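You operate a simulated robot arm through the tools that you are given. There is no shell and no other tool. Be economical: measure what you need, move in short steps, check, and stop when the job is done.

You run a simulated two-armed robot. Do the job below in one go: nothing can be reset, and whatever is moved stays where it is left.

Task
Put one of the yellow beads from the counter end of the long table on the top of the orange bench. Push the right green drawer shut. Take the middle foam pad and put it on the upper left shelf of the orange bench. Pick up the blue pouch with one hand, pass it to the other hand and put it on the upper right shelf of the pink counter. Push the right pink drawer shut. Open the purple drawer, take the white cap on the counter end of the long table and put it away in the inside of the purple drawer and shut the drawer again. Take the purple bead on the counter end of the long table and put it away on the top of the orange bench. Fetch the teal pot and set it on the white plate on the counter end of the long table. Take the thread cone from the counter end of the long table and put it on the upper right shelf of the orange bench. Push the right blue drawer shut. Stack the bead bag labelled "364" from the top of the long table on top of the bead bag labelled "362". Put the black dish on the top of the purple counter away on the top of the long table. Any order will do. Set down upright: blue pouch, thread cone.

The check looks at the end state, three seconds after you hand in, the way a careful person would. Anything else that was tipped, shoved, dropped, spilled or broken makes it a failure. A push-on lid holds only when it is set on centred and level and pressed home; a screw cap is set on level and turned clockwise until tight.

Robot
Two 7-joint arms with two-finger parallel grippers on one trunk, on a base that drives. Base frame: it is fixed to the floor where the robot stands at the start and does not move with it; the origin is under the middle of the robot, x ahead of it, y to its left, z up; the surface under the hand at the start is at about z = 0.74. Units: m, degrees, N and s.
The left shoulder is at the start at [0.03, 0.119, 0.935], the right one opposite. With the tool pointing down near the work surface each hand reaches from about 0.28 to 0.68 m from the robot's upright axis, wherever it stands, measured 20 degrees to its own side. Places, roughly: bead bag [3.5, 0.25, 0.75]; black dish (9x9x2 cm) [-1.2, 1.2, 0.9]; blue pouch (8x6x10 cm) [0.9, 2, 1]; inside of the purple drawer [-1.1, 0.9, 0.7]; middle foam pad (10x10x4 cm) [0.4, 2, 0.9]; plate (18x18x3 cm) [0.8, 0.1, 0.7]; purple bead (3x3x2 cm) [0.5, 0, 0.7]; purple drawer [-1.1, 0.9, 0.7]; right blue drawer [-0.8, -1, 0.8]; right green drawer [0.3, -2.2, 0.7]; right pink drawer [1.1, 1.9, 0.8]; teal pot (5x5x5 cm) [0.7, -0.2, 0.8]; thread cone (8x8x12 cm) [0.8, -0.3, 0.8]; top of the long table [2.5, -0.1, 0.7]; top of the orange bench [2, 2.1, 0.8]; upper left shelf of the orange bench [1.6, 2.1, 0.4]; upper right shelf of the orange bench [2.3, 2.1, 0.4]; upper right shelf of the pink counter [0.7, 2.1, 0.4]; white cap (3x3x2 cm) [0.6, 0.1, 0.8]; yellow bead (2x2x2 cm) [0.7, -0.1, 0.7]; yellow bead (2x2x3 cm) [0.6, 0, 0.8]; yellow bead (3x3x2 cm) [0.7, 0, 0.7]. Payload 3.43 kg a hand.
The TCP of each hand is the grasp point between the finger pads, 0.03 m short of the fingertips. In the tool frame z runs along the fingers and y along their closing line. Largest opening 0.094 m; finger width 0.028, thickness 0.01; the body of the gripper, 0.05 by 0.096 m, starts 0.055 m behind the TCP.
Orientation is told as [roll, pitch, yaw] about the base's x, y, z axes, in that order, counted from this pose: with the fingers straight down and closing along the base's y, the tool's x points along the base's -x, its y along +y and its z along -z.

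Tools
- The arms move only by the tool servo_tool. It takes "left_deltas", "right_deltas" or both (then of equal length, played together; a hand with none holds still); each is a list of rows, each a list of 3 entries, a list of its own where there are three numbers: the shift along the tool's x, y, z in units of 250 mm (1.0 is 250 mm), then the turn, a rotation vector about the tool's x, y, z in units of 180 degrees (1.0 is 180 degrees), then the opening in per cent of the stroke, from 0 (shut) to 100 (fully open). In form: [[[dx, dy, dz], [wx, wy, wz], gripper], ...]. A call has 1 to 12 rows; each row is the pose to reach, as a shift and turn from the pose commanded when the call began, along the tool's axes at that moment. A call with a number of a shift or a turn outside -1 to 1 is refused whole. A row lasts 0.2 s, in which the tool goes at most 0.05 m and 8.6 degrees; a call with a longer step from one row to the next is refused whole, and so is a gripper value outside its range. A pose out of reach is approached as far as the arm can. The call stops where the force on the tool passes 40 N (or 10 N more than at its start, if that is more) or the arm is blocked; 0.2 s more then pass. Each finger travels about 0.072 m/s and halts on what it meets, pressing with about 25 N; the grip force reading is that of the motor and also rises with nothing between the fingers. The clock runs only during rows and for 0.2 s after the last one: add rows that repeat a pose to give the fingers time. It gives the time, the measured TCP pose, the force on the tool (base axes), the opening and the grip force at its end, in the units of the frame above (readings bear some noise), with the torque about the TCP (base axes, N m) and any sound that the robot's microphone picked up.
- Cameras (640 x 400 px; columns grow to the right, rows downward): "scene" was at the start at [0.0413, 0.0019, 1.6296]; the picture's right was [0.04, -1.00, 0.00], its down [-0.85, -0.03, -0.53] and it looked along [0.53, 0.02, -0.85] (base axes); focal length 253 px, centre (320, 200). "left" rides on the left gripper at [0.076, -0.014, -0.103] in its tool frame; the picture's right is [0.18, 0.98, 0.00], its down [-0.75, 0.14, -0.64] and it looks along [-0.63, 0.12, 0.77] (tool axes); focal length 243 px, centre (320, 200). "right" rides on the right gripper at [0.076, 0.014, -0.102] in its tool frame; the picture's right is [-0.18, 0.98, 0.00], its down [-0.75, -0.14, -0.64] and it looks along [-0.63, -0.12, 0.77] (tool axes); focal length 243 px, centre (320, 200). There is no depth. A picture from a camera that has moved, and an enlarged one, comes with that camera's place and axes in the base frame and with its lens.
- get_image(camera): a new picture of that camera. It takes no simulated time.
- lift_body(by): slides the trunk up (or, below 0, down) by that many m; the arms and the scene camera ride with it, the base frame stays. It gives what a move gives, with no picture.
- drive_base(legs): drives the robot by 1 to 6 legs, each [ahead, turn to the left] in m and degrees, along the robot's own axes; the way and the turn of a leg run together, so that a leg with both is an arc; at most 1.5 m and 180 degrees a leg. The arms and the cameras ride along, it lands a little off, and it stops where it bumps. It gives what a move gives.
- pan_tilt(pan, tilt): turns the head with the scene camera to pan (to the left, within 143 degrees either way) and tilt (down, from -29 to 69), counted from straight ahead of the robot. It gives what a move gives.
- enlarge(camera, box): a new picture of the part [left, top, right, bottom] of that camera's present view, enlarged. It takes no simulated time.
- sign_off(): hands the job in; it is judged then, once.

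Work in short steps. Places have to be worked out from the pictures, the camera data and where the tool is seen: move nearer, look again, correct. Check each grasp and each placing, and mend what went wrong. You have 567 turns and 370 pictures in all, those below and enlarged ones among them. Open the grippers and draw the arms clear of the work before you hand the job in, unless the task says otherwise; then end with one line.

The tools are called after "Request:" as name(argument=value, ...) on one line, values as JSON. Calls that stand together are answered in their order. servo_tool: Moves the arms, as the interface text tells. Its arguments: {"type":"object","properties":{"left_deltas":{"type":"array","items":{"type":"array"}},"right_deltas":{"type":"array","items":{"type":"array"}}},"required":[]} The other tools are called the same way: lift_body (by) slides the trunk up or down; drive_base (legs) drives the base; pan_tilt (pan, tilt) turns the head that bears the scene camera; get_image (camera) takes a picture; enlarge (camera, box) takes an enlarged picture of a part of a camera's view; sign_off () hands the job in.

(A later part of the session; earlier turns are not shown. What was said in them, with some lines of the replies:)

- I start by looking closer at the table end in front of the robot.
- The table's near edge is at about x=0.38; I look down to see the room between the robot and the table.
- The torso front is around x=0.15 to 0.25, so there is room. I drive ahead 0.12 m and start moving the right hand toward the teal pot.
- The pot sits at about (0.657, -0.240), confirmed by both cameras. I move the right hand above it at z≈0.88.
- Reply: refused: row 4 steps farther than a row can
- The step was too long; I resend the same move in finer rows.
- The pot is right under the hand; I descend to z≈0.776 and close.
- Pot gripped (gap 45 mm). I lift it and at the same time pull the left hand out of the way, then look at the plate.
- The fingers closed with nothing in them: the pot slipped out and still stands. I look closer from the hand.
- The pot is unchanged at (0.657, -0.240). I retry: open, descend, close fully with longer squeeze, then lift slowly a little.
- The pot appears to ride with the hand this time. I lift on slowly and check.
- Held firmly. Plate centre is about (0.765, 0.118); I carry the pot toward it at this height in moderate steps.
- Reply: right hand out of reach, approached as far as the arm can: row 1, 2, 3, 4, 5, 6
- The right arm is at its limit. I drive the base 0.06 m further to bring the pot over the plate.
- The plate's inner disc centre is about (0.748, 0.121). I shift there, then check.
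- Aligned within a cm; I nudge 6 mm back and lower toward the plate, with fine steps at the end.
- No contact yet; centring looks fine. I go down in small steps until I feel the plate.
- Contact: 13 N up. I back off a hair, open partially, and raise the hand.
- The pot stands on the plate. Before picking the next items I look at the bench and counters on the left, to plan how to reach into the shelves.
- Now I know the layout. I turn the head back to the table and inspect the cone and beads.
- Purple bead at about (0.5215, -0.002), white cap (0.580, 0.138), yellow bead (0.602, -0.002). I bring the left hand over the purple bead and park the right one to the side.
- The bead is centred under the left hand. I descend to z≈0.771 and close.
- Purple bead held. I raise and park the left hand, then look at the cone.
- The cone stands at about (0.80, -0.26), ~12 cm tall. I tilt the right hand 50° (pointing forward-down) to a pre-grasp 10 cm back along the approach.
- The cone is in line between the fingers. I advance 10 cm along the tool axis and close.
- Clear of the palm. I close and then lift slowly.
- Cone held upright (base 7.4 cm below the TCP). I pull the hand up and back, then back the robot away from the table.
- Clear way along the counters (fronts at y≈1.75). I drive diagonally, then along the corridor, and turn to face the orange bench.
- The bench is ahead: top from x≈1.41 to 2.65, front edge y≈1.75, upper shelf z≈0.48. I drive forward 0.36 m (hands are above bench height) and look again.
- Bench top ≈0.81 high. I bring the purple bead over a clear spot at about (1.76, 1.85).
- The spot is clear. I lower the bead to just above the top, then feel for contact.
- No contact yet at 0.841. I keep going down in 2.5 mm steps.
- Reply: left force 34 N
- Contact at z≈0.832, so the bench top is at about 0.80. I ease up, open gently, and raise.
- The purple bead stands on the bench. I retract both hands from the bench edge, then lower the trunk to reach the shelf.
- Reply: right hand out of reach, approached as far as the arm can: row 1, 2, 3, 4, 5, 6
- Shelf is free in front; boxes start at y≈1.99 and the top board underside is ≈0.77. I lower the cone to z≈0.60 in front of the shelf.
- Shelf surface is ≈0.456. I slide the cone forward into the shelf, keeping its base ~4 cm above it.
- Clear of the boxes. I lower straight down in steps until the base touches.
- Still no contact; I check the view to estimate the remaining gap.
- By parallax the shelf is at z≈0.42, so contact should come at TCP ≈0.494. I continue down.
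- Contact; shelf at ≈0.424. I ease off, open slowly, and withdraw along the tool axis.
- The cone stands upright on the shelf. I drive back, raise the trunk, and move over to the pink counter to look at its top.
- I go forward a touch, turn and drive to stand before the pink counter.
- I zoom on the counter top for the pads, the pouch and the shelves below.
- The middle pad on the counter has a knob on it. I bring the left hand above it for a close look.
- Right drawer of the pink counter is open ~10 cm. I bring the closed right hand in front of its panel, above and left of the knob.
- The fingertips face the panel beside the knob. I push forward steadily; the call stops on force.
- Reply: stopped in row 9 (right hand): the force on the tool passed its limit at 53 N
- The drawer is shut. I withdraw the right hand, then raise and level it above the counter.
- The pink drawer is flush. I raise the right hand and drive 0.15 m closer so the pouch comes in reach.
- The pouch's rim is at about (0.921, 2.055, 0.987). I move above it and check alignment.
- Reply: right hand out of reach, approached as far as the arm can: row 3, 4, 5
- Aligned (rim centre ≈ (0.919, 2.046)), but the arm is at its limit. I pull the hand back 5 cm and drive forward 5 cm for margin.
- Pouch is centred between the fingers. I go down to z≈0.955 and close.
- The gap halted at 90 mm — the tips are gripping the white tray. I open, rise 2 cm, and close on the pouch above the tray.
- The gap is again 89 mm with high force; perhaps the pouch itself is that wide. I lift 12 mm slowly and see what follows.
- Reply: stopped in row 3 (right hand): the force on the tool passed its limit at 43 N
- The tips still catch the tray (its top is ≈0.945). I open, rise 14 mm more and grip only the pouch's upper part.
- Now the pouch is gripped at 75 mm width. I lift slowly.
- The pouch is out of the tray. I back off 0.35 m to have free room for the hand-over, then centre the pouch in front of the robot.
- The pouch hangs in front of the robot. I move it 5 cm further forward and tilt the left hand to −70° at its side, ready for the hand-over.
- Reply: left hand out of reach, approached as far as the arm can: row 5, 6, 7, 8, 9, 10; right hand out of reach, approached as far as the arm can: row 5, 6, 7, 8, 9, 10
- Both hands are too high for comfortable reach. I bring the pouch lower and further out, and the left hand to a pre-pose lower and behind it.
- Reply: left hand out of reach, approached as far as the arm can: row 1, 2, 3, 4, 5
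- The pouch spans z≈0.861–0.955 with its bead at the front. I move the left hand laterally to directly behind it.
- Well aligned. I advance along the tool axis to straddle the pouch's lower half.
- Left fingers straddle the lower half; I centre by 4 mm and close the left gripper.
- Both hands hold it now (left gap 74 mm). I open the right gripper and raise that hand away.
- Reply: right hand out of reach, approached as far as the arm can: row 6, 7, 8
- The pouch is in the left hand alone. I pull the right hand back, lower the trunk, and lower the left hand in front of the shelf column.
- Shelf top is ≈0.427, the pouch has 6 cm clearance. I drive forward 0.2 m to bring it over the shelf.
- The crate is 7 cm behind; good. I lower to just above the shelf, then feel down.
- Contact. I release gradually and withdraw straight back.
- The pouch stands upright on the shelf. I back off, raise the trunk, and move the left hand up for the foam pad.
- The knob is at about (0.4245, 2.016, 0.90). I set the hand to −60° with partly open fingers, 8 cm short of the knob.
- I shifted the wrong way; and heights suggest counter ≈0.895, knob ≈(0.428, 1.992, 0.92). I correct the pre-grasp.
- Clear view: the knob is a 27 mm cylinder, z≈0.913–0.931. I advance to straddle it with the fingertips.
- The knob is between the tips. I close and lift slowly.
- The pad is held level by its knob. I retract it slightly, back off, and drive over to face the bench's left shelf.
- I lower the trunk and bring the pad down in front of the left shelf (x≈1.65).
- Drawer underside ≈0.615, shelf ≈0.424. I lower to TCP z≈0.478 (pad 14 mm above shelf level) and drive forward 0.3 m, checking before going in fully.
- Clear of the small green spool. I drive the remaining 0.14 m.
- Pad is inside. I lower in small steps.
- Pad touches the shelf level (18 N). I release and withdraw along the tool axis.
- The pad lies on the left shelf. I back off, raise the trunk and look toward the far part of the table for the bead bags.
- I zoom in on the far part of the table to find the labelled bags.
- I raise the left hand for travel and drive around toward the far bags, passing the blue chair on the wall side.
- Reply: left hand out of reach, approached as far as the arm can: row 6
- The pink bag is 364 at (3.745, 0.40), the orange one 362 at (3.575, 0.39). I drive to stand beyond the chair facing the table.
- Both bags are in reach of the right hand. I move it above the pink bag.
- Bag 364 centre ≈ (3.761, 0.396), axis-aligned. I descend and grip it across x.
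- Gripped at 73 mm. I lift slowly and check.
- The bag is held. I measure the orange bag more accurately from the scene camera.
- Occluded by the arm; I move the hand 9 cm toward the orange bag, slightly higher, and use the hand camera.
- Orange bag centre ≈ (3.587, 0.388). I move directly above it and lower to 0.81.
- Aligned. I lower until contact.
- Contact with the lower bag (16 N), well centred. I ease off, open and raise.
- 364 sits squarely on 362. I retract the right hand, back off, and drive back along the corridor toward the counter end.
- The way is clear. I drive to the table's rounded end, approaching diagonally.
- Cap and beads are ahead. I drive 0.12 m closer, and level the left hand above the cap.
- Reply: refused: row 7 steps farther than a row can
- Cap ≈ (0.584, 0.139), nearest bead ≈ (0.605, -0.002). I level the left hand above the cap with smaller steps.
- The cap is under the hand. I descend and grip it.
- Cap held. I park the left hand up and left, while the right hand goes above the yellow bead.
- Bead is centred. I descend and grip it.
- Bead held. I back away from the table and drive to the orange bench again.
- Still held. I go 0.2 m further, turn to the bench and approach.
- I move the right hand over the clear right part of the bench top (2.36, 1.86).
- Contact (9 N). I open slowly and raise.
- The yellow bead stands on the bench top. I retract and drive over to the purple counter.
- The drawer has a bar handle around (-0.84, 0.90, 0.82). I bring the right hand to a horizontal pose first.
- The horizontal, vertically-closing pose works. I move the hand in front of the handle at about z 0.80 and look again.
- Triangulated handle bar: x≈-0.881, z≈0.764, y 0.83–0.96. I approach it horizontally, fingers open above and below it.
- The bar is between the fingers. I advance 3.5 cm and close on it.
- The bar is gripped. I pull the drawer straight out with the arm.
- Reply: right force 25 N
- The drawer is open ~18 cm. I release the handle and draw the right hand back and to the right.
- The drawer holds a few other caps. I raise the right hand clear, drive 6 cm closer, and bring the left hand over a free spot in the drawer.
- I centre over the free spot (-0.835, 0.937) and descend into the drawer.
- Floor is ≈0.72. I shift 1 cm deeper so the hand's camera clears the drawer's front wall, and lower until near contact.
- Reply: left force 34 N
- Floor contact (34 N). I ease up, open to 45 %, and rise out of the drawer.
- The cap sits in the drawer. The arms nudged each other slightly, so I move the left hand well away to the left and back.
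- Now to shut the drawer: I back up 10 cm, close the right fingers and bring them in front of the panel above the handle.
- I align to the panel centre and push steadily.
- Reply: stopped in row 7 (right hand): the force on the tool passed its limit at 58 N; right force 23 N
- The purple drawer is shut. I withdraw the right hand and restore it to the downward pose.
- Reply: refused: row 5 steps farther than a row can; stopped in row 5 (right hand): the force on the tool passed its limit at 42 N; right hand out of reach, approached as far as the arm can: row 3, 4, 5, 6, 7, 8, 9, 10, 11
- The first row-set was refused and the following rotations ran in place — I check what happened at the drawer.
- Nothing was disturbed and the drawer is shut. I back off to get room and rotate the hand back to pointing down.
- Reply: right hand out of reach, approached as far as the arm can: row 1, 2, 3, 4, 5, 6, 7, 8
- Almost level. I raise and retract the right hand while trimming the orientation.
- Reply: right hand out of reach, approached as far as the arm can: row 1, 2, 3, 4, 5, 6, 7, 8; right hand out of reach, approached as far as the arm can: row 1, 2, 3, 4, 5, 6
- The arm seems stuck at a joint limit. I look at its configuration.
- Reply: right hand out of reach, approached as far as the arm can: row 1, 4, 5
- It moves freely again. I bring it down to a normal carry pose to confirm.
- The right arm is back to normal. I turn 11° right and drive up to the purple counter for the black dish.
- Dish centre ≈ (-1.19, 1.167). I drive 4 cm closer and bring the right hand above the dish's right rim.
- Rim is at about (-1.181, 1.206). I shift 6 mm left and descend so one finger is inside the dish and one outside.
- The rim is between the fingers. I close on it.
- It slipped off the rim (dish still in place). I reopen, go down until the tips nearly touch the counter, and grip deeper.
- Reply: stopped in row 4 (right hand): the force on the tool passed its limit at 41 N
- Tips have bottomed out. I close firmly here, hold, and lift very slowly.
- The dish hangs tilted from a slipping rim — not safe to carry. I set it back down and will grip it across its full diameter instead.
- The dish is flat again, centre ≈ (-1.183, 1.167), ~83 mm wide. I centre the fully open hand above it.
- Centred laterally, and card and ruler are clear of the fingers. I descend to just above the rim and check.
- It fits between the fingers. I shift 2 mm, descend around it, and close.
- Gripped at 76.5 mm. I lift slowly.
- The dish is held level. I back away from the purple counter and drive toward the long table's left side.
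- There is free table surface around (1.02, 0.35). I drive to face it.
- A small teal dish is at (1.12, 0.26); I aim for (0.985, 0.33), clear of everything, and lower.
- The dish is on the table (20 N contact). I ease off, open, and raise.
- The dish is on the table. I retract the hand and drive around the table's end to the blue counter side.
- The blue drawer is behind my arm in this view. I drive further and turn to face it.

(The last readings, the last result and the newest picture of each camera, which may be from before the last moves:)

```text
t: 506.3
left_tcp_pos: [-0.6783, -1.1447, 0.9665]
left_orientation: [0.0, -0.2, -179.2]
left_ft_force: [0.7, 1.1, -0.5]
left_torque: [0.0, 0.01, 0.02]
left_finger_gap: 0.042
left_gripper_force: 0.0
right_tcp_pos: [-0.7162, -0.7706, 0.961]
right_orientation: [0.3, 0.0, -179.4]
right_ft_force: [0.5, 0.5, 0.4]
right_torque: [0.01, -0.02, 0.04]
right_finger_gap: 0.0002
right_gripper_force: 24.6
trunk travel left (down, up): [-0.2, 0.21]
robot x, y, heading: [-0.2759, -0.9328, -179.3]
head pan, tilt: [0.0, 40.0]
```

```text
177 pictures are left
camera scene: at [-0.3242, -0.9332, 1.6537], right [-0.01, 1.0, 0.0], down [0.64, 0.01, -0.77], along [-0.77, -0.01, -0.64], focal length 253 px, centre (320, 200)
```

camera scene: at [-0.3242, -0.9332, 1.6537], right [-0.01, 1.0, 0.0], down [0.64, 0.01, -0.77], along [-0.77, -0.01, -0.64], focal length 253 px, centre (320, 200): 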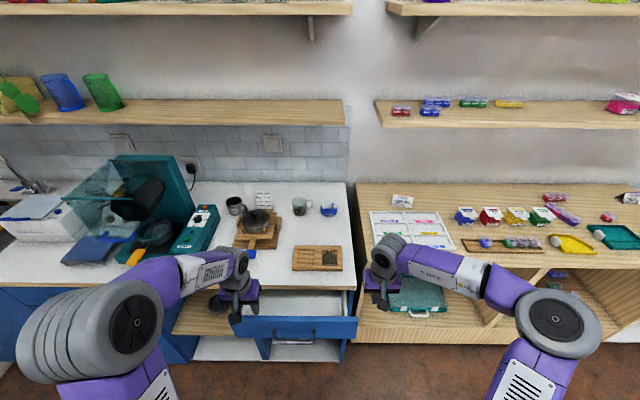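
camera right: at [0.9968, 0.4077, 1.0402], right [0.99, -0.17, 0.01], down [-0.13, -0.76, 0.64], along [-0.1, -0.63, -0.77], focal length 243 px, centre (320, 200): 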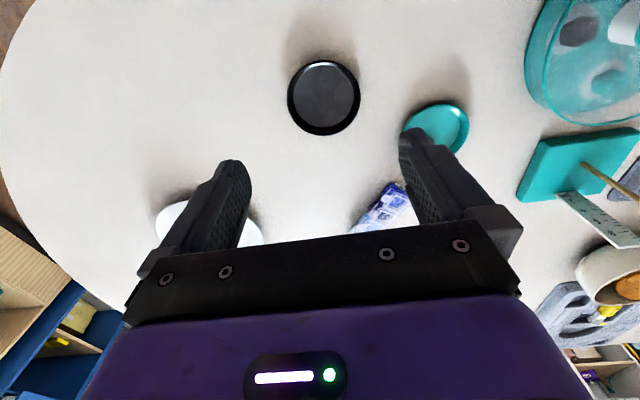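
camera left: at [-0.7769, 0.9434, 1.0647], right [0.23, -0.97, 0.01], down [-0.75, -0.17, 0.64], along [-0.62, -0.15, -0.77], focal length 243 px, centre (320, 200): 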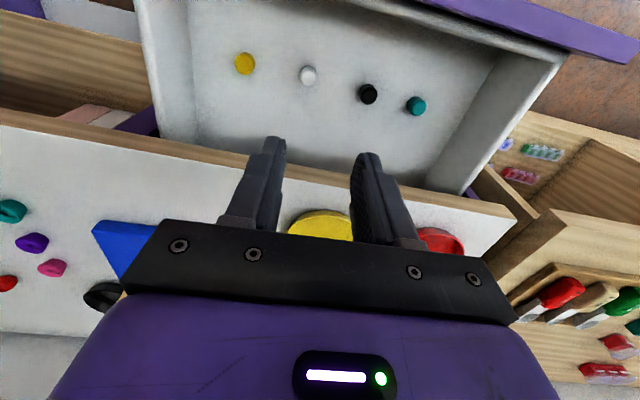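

The open drawer's panel is at x≈-0.705, y -1.2…-0.81. I zoom to see its handle.

Request:
enlarge(camera="scene", box=[220, 260, 380, 360])

```text
4.00 times, centred on (300, 310) of scene
camera zoom: at [-0.3242, -0.9332, 1.6537], right [-0.01, 1.0, 0.0], down [0.64, 0.01, -0.77], along [-0.77, -0.01, -0.64], focal length 1014 px, centre (400, -240)
```

zoom: 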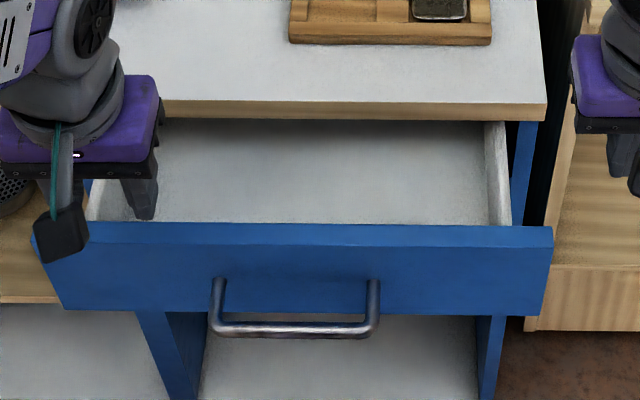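

I back up 12 cm, move the left hand aside, and bring the closed right hand, tilted 50°, in front of the panel above the handle.

Request:
drive_base(legs=[[-0.12, 0]])

Request:
servo_tool(left_deltas=[[[0, 0.15, -0.05], [0, 0, 0], 40], [[0, 0.3, -0.1], [0, 0, 0], 40], [[0, 0.45, -0.15], [0, 0, 0], 40], [[0, 0.6, -0.2], [0, 0, 0], 40], [[0, 0.7, -0.2], [0, 0, 0], 40], [[0, 0.7, -0.2], [0, 0, 0], 40], [[0, 0.7, -0.2], [0, 0, 0], 40], [[0, 0.7, -0.2], [0, 0, 0], 40]], right_deltas=[[[0, 0.12, 0.02], [0, -0.04, 0], 0], [[0, 0.25, 0.08], [0, -0.08, 0], 0], [[0, 0.38, 0.16], [0, -0.12, 0], 0], [[0, 0.51, 0.24], [0, -0.16, 0], 0], [[0, 0.64, 0.32], [0, -0.2, 0], 0], [[0, 0.77, 0.4], [0, -0.24, 0], 0], [[0, 0.9, 0.48], [0, -0.278, 0], 0], [[-0.06, 1.0, 0.544], [0, -0.278, 0], 0]])

Request:
get_image(camera="right")

Request:
get_image(camera="scene")

```text
t: 507.5
left_tcp_pos: [-0.5598, -1.1447, 0.9653]
left_orientation: [0.0, -0.3, -179.1]
left_ft_force: [0.9, 0.1, 0.0]
left_torque: [-0.01, 0.01, -0.02]
left_finger_gap: 0.0422
left_gripper_force: 0.1
right_tcp_pos: [-0.5983, -0.7703, 0.9615]
right_orientation: [0.3, 0.0, -179.3]
right_ft_force: [1.0, -0.2, -0.1]
right_torque: [0.0, 0.02, -0.01]
right_finger_gap: 0.0002
right_gripper_force: 25.1
trunk travel left (down, up): [-0.2, 0.21]
robot x, y, heading: [-0.1562, -0.9335, -179.4]
head pan, tilt: [0.0, 40.0]
```

```text
t: 509.3
left_tcp_pos: [-0.5582, -1.3177, 1.0146]
left_orientation: [0.0, -0.1, -179.2]
left_ft_force: [0.5, 0.5, -0.2]
left_torque: [-0.01, -0.02, 0.03]
left_finger_gap: 0.0375
left_gripper_force: 0.0
right_tcp_pos: [-0.6105, -1.0208, 0.8272]
right_orientation: [0.5, -50.2, -179.6]
right_ft_force: [0.2, 0.3, 0.6]
right_torque: [0.0, -0.03, 0.02]
right_finger_gap: 0.0
right_gripper_force: 25.1
trunk travel left (down, up): [-0.2, 0.21]
robot x, y, heading: [-0.1546, -0.9277, -179.0]
head pan, tilt: [0.0, 40.0]
```

```text
175 pictures are left
camera right: at [-0.4831, -1.0326, 0.8356], right [-0.11, -0.98, 0.15], down [0.01, 0.15, 0.99], along [-0.99, 0.11, -0.01], focal length 243 px, centre (320, 200)
```

right: 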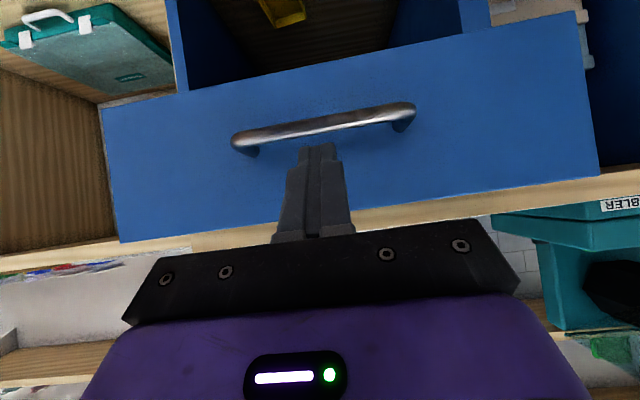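

```text
174 pictures are left
camera scene: at [-0.2071, -0.9321, 1.6537], right [-0.02, 1.0, 0.0], down [0.64, 0.01, -0.77], along [-0.77, -0.01, -0.64], focal length 253 px, centre (320, 200)
```

scene: 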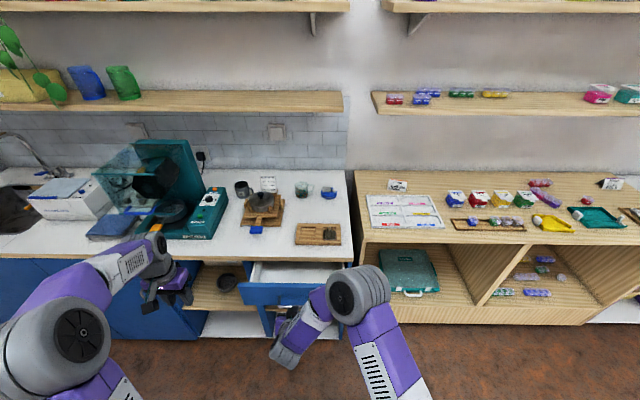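

The tip will pass just above the handle; I raise 6 mm and push.

Request:
servo_tool(right_deltas=[[[-0.07, 0, 0.046], [0, 0, 0], 0], [[-0.121, 0, 0.107], [0, 0, 0], 0], [[-0.172, 0, 0.168], [0, 0, 0], 0], [[-0.224, 0, 0.23], [0, 0, 0], 0], [[-0.275, 0, 0.291], [0, 0, 0], 0], [[-0.326, 0, 0.352], [0, 0, 0], 0], [[-0.378, 0, 0.413], [0, 0, 0], 0], [[-0.429, 0, 0.475], [0, 0, 0], 0], [[-0.48, 0, 0.536], [0, 0, 0], 0], [[-0.532, 0, 0.597], [0, 0, 0], 0], [[-0.583, 0, 0.659], [0, 0, 0], 0], [[-0.635, 0, 0.72], [0, 0, 0], 0]])

Request:
get_image(camera="scene")

```text
t: 511.2
left_tcp_pos: [-0.557, -1.319, 1.0143]
left_orientation: [-0.1, -0.1, -179.1]
left_ft_force: [0.2, 0.7, -0.6]
left_torque: [0.0, -0.07, -0.01]
left_finger_gap: 0.0378
left_gripper_force: 0.1
right_tcp_pos: [-0.7691, -1.0268, 0.831]
right_orientation: [0.8, -49.3, -179.8]
right_ft_force: [32.1, 5.5, 16.4]
right_torque: [0.13, -0.12, -0.32]
right_finger_gap: 0.0002
right_gripper_force: 25.4
trunk travel left (down, up): [-0.2, 0.21]
robot x, y, heading: [-0.154, -0.9268, -179.1]
head pan, tilt: [0.0, 40.0]
stopped in row 9 (right hand): the force on the tool passed its limit at 72 N (the readings are from after the stop); the commanded pose is now the measured one
```

```text
173 pictures are left
camera scene: at [-0.2051, -0.9314, 1.6539], right [-0.02, 1.0, 0.0], down [0.64, 0.01, -0.77], along [-0.77, -0.01, -0.64], focal length 253 px, centre (320, 200)
```

scene: 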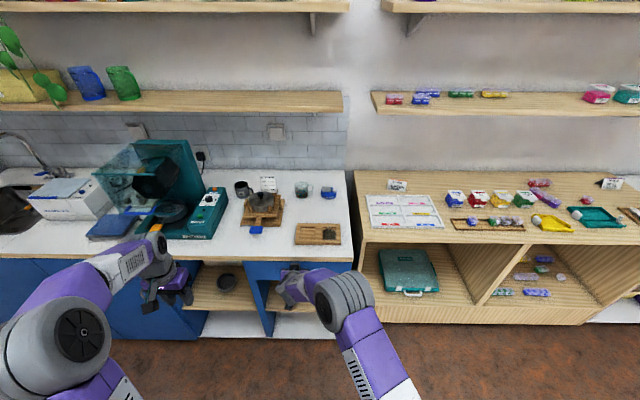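

It stopped with the panel apparently flush. I withdraw the hand and zoom in to confirm.

Request:
servo_tool(right_deltas=[[[0.07, 0, -0.08], [0, 0, 0], 0], [[0.14, 0, -0.16], [0, 0, 0], 0], [[0.2, 0, -0.25], [0, 0, 0], 0], [[0.2, -0.1, -0.35], [0, 0, 0], 0], [[0.15, -0.25, -0.45], [0, 0, 0], 0], [[0.1, -0.4, -0.52], [0, 0, 0], 0], [[0.0, -0.55, -0.58], [0, 0, 0], 0], [[-0.1, -0.7, -0.65], [0, 0, 0], 0]])

Request:
enlarge(camera="scene", box=[200, 200, 380, 345])

```text
t: 513.0
left_tcp_pos: [-0.5581, -1.3179, 1.0142]
left_orientation: [0.1, -0.1, -179.1]
left_ft_force: [-0.2, -0.6, 0.6]
left_torque: [-0.01, 0.01, 0.0]
left_finger_gap: 0.0378
left_gripper_force: 0.0
right_tcp_pos: [-0.6653, -0.8486, 0.955]
right_orientation: [0.7, -49.4, -179.7]
right_ft_force: [0.0, -0.3, -0.3]
right_torque: [-0.03, 0.0, 0.02]
right_finger_gap: 0.0
right_gripper_force: 24.9
trunk travel left (down, up): [-0.2, 0.21]
robot x, y, heading: [-0.1534, -0.9289, -179.2]
head pan, tilt: [0.0, 40.0]
```

```text
2.76 times, centred on (290, 272) of scene
camera zoom: at [-0.2059, -0.9306, 1.6538], right [-0.02, 1.0, 0.0], down [0.64, 0.01, -0.77], along [-0.77, -0.01, -0.64], focal length 699 px, centre (403, 0)
```

zoom: 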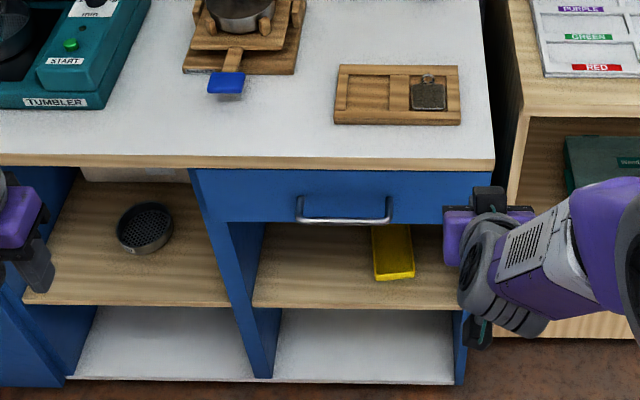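

The blue drawer is shut. I back up, turn toward the green counter, and approach.

Request:
drive_base(legs=[[-0.42, 0], [0, 89.2], [0.35, 0]])

Request:
get_image(camera="scene")

```text
t: 521.4
left_tcp_pos: [0.6764, -1.6673, 1.0138]
left_orientation: [0.1, 0.0, -87.5]
left_ft_force: [-1.2, 0.5, 0.4]
left_torque: [0.03, 0.01, -0.01]
left_finger_gap: 0.0379
left_gripper_force: 0.1
right_tcp_pos: [0.2101, -1.7893, 0.9543]
right_orientation: [0.7, -49.4, -88.2]
right_ft_force: [-0.1, -0.1, -0.4]
right_torque: [-0.01, 0.02, -0.02]
right_finger_gap: 0.0
right_gripper_force: 24.7
trunk travel left (down, up): [-0.2, 0.21]
robot x, y, heading: [0.2766, -1.2705, -87.7]
head pan, tilt: [0.0, 40.0]
```

```text
171 pictures are left
camera scene: at [0.2821, -1.3302, 1.6537], right [-1.0, -0.04, 0.0], down [-0.03, 0.64, -0.77], along [0.03, -0.77, -0.64], focal length 253 px, centre (320, 200)
```

scene: 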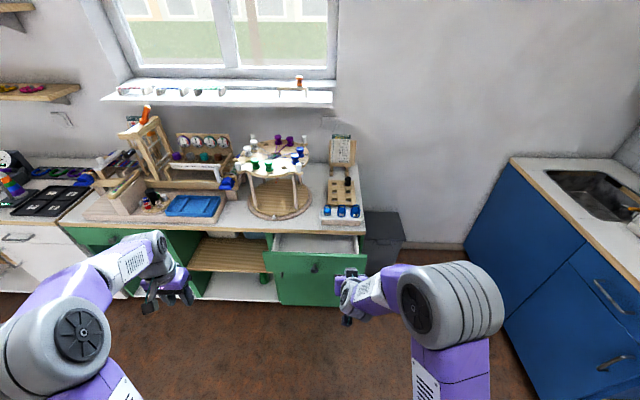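

Request:
enlarge(camera="scene", box=[220, 200, 400, 320])

Request:
get_image(camera="right")

```text
3.33 times, centred on (310, 260) of scene
camera zoom: at [0.2821, -1.3302, 1.6537], right [-1.0, -0.04, 0.0], down [-0.03, 0.64, -0.77], along [0.03, -0.77, -0.64], focal length 845 px, centre (353, 0)
```

zoom: 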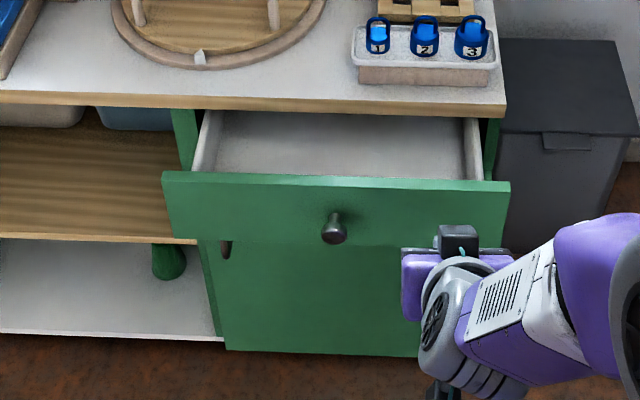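

```text
169 pictures are left
camera right: at [0.2196, -1.6596, 0.9648], right [0.99, -0.08, 0.15], down [-0.15, -0.01, 0.99], along [-0.08, -1.0, -0.02], focal length 243 px, centre (320, 200)
```

right: 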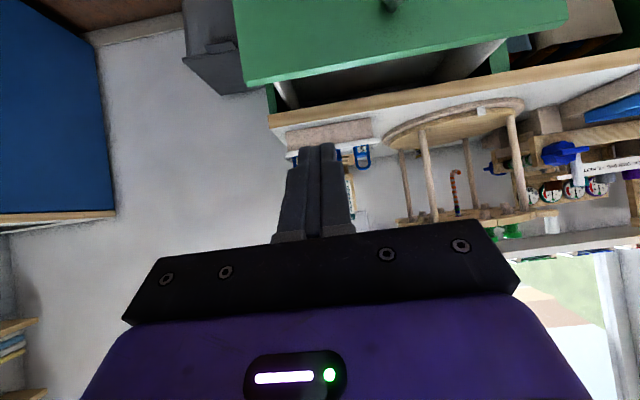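

Green drawer panel: y≈-2.025, z 0.62–0.76, knob at (0.335, 0.706). I lower the right hand in front of it, above and beside the knob.

Request:
servo_tool(right_deltas=[[[0.1, 0.06, 0.085], [0, 0, 0], 0], [[0.2, 0.12, 0.17], [0, 0, 0], 0], [[0.3, 0.18, 0.255], [0, 0, 0], 0], [[0.4, 0.24, 0.34], [0, 0, 0], 0], [[0.5, 0.3, 0.425], [0, 0, 0], 0], [[0.613, 0.36, 0.514], [0, 0, 0], 0], [[0.613, 0.36, 0.514], [0, 0, 0], 0]])

Request:
get_image(camera="right")

```text
t: 523.0
left_tcp_pos: [0.6758, -1.6675, 1.0147]
left_orientation: [0.0, -0.1, -87.6]
left_ft_force: [0.3, -0.2, 0.2]
left_torque: [0.0, 0.01, -0.02]
left_finger_gap: 0.0377
left_gripper_force: 0.1
right_tcp_pos: [0.3017, -1.7845, 0.7549]
right_orientation: [0.7, -49.5, -88.3]
right_ft_force: [-1.0, -0.5, -0.1]
right_torque: [0.01, 0.0, -0.01]
right_finger_gap: 0.0
right_gripper_force: 24.7
trunk travel left (down, up): [-0.2, 0.21]
robot x, y, heading: [0.2772, -1.2734, -87.6]
head pan, tilt: [0.0, 40.0]
```

```text
168 pictures are left
camera right: at [0.3115, -1.6548, 0.7659], right [0.99, -0.08, 0.15], down [-0.15, -0.01, 0.99], along [-0.08, -1.0, -0.02], focal length 243 px, centre (320, 200)
```

right: 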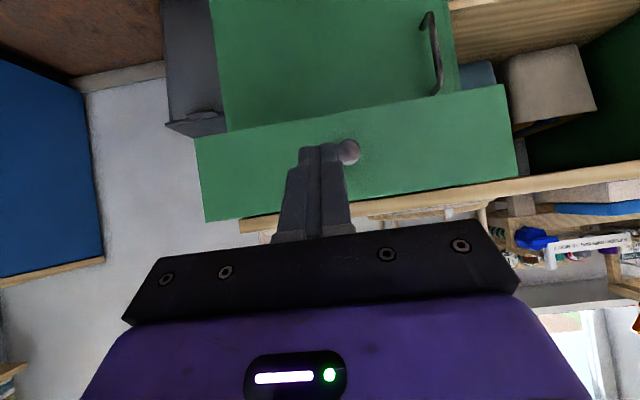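

I drive forward 0.17 m to come near the panel, then push with the arm.

Request:
drive_base(legs=[[0.17, 0]])

Request:
servo_tool(right_deltas=[[[-0.051, 0, 0.061], [0, 0, 0], 0], [[-0.103, 0, 0.123], [0, 0, 0], 0], [[-0.154, 0, 0.184], [0, 0, 0], 0], [[-0.206, 0, 0.245], [0, 0, 0], 0], [[-0.257, 0, 0.306], [0, 0, 0], 0], [[-0.309, 0, 0.368], [0, 0, 0], 0], [[-0.36, 0, 0.429], [0, 0, 0], 0], [[-0.411, 0, 0.49], [0, 0, 0], 0], [[-0.463, 0, 0.551], [0, 0, 0], 0], [[-0.514, 0, 0.613], [0, 0, 0], 0]])

Request:
get_image(camera="scene")

```text
t: 524.4
left_tcp_pos: [0.6824, -1.8388, 1.0139]
left_orientation: [0.1, -0.1, -87.7]
left_ft_force: [0.5, -0.3, -1.1]
left_torque: [0.03, -0.03, -0.01]
left_finger_gap: 0.0376
left_gripper_force: 0.0
right_tcp_pos: [0.3071, -1.9549, 0.7537]
right_orientation: [0.7, -49.4, -88.4]
right_ft_force: [0.0, -0.6, -0.8]
right_torque: [-0.01, -0.03, 0.0]
right_finger_gap: 0.0
right_gripper_force: 25.1
trunk travel left (down, up): [-0.2, 0.21]
robot x, y, heading: [0.2855, -1.4449, -87.5]
head pan, tilt: [0.0, 40.0]
```

```text
t: 526.2
left_tcp_pos: [0.6831, -1.8381, 1.0146]
left_orientation: [0.0, 0.0, -87.7]
left_ft_force: [0.5, 0.0, -1.0]
left_torque: [0.07, 0.03, 0.02]
left_finger_gap: 0.0377
left_gripper_force: 0.1
right_tcp_pos: [0.315, -2.1026, 0.7518]
right_orientation: [0.6, -48.9, -88.4]
right_ft_force: [-3.7, 24.8, 16.5]
right_torque: [0.24, 0.09, -0.16]
right_finger_gap: 0.0
right_gripper_force: 25.5
trunk travel left (down, up): [-0.2, 0.21]
robot x, y, heading: [0.2833, -1.448, -87.7]
head pan, tilt: [0.0, 40.0]
stopped in row 8 (right hand): the force on the tool passed its limit at 68 N (the readings are from after the stop); the commanded pose is now the measured one
```

```text
167 pictures are left
camera scene: at [0.2888, -1.499, 1.6538], right [-1.0, -0.04, 0.0], down [-0.03, 0.64, -0.77], along [0.03, -0.77, -0.64], focal length 253 px, centre (320, 200)
```

scene: 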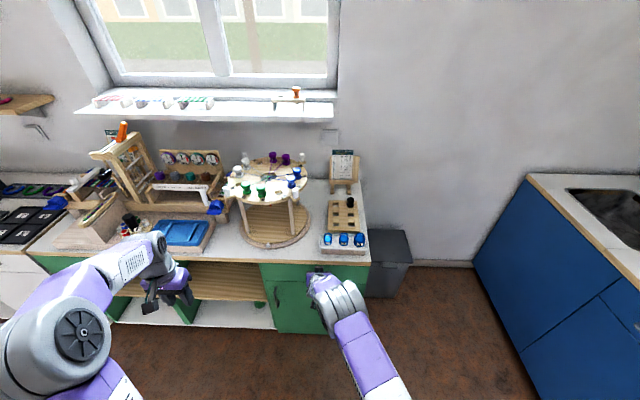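

Looks shut. I withdraw the hand, back away, and verify.

Request:
servo_tool(right_deltas=[[[0.07, 0, -0.08], [0, 0, 0], 0], [[0.14, 0, -0.16], [0, 0, 0], 0], [[0.2, 0, -0.25], [0, 0, 0], 0], [[0.22, 0, -0.35], [0, 0, 0], 0], [[0.22, 0, -0.45], [0, 0, 0], 0]])

Request:
drive_base(legs=[[-0.3, 0]])

Request:
servo_tool(right_deltas=[[[-0.1, -0.08, -0.08], [0, 0, 0], 30], [[-0.2, -0.16, -0.17], [0, 0, 0], 60], [[-0.3, -0.24, -0.26], [0, 0, 0], 100], [[-0.4, -0.32, -0.36], [0, 0, 0], 100], [[-0.5, -0.4, -0.44], [0, 0, 0], 100]])

Request:
enlarge(camera="scene", box=[180, 160, 380, 285])

```text
t: 527.4
left_tcp_pos: [0.6824, -1.8366, 1.0134]
left_orientation: [0.0, -0.1, -87.7]
left_ft_force: [0.0, 0.1, -0.1]
left_torque: [0.01, 0.01, 0.01]
left_finger_gap: 0.0378
left_gripper_force: 0.1
right_tcp_pos: [0.3084, -1.9797, 0.785]
right_orientation: [0.7, -49.0, -88.4]
right_ft_force: [0.1, 0.4, -0.7]
right_torque: [-0.01, 0.05, -0.01]
right_finger_gap: 0.0002
right_gripper_force: 24.9
trunk travel left (down, up): [-0.2, 0.21]
robot x, y, heading: [0.2834, -1.4439, -87.7]
head pan, tilt: [0.0, 40.0]
```

```text
t: 529.4
left_tcp_pos: [0.6688, -1.5491, 1.0139]
left_orientation: [-0.1, 0.0, -88.1]
left_ft_force: [0.2, 0.2, 0.1]
left_torque: [0.02, 0.01, -0.01]
left_finger_gap: 0.0376
left_gripper_force: 0.1
right_tcp_pos: [0.2955, -1.6885, 0.7843]
right_orientation: [0.6, -49.1, -88.6]
right_ft_force: [1.0, -1.0, 0.1]
right_torque: [0.02, 0.01, 0.01]
right_finger_gap: 0.0
right_gripper_force: 25.1
trunk travel left (down, up): [-0.2, 0.21]
robot x, y, heading: [0.2726, -1.1502, -88.0]
head pan, tilt: [0.0, 40.0]
```

```text
t: 530.6
left_tcp_pos: [0.6682, -1.5502, 1.014]
left_orientation: [0.0, -0.1, -88.2]
left_ft_force: [0.1, 0.6, -0.6]
left_torque: [-0.01, 0.01, -0.01]
left_finger_gap: 0.0378
left_gripper_force: 0.0
right_tcp_pos: [0.192, -1.6907, 0.9519]
right_orientation: [0.7, -49.0, -88.7]
right_ft_force: [0.1, 0.7, 0.3]
right_torque: [0.03, -0.03, -0.01]
right_finger_gap: 0.0943
right_gripper_force: 0.0
trunk travel left (down, up): [-0.2, 0.21]
robot x, y, heading: [0.277, -1.1504, -88.1]
head pan, tilt: [0.0, 40.0]
```

```text
3.20 times, centred on (280, 222) of scene
camera zoom: at [0.2773, -1.2075, 1.6537], right [-1.0, -0.03, 0.0], down [-0.02, 0.64, -0.77], along [0.03, -0.77, -0.64], focal length 811 px, centre (448, 128)
```

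zoom: 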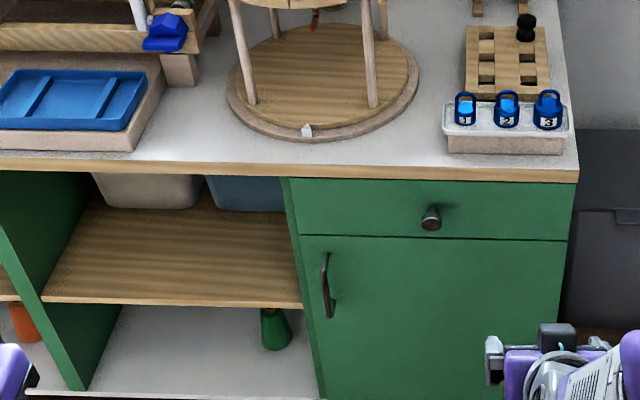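

All drawers are shut. I open the left gripper too and take a last look at the table end and the left counters.

Request:
servo_tool(left_deltas=[[[0, 0, 0], [0, 0, 0], 70], [[0, 0, 0], [0, 0, 0], 100], [[0, 0, 0], [0, 0, 0], 100]])

Request:
pan_tilt(pan=120, tilt=25)

Request:
get_image(camera="scene")

Request:
enlarge(camera="scene", box=[200, 40, 640, 315])

```text
t: 531.4
left_tcp_pos: [0.6686, -1.5488, 1.0131]
left_orientation: [0.0, -0.1, -88.0]
left_ft_force: [0.1, -0.1, 0.4]
left_torque: [0.04, 0.02, 0.01]
left_finger_gap: 0.0942
left_gripper_force: 0.0
right_tcp_pos: [0.1922, -1.6905, 0.9514]
right_orientation: [0.6, -49.0, -88.7]
right_ft_force: [0.5, -0.2, 0.1]
right_torque: [-0.02, 0.0, 0.01]
right_finger_gap: 0.0941
right_gripper_force: 0.0
trunk travel left (down, up): [-0.2, 0.21]
robot x, y, heading: [0.2763, -1.1507, -88.0]
head pan, tilt: [0.0, 40.0]
```

```text
t: 533.4
left_tcp_pos: [0.6691, -1.5489, 1.0136]
left_orientation: [0.0, -0.2, -88.1]
left_ft_force: [-0.8, 0.3, -0.3]
left_torque: [-0.02, -0.03, -0.01]
left_finger_gap: 0.0939
left_gripper_force: 0.1
right_tcp_pos: [0.1934, -1.6915, 0.9511]
right_orientation: [0.8, -49.0, -88.8]
right_ft_force: [1.0, 0.1, 0.8]
right_torque: [0.0, 0.0, 0.01]
right_finger_gap: 0.0937
right_gripper_force: 0.0
trunk travel left (down, up): [-0.2, 0.21]
robot x, y, heading: [0.2741, -1.1535, -88.1]
head pan, tilt: [120.0, 25.0]
```

```text
165 pictures are left
camera scene: at [0.3533, -1.0744, 1.677], right [0.53, -0.85, 0.0], down [-0.36, -0.22, -0.91], along [0.77, 0.48, -0.42], focal length 253 px, centre (320, 200)
```

scene: 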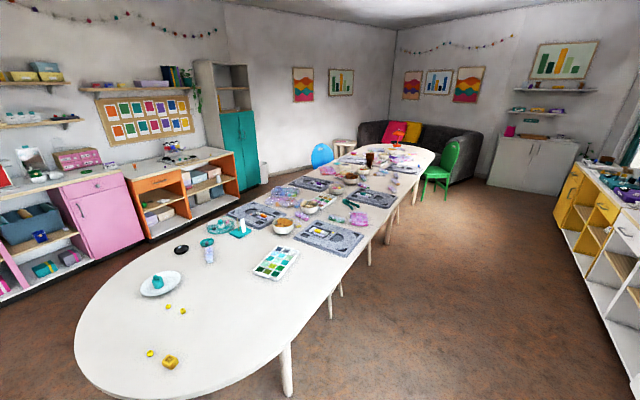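

```text
1.45 times, centred on (420, 178) of scene
camera zoom: at [0.3533, -1.0744, 1.677], right [0.53, -0.85, 0.0], down [-0.36, -0.22, -0.91], along [0.77, 0.48, -0.42], focal length 369 px, centre (174, 233)
```

zoom: 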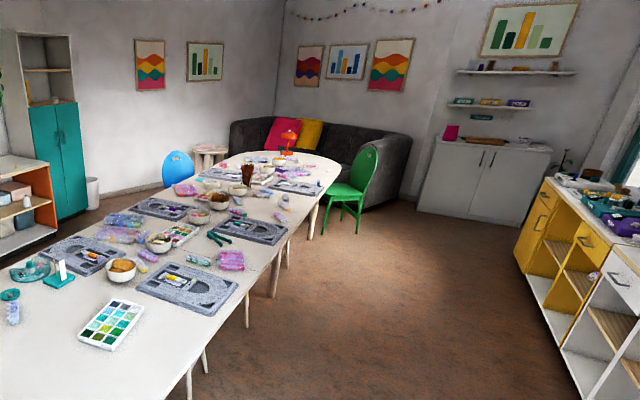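

The room looks right: pot on the plate, dish on the table, pouch and cone upright, drawers shut. Both grippers are open and clear of the work, so I hand in.

Request:
sign_off()

```text
The job is handed in.
```

I finished all twelve tasks and handed the job in, with both grippers open and the arms clear of the work. The final views showed everything in place and the drawers shut.
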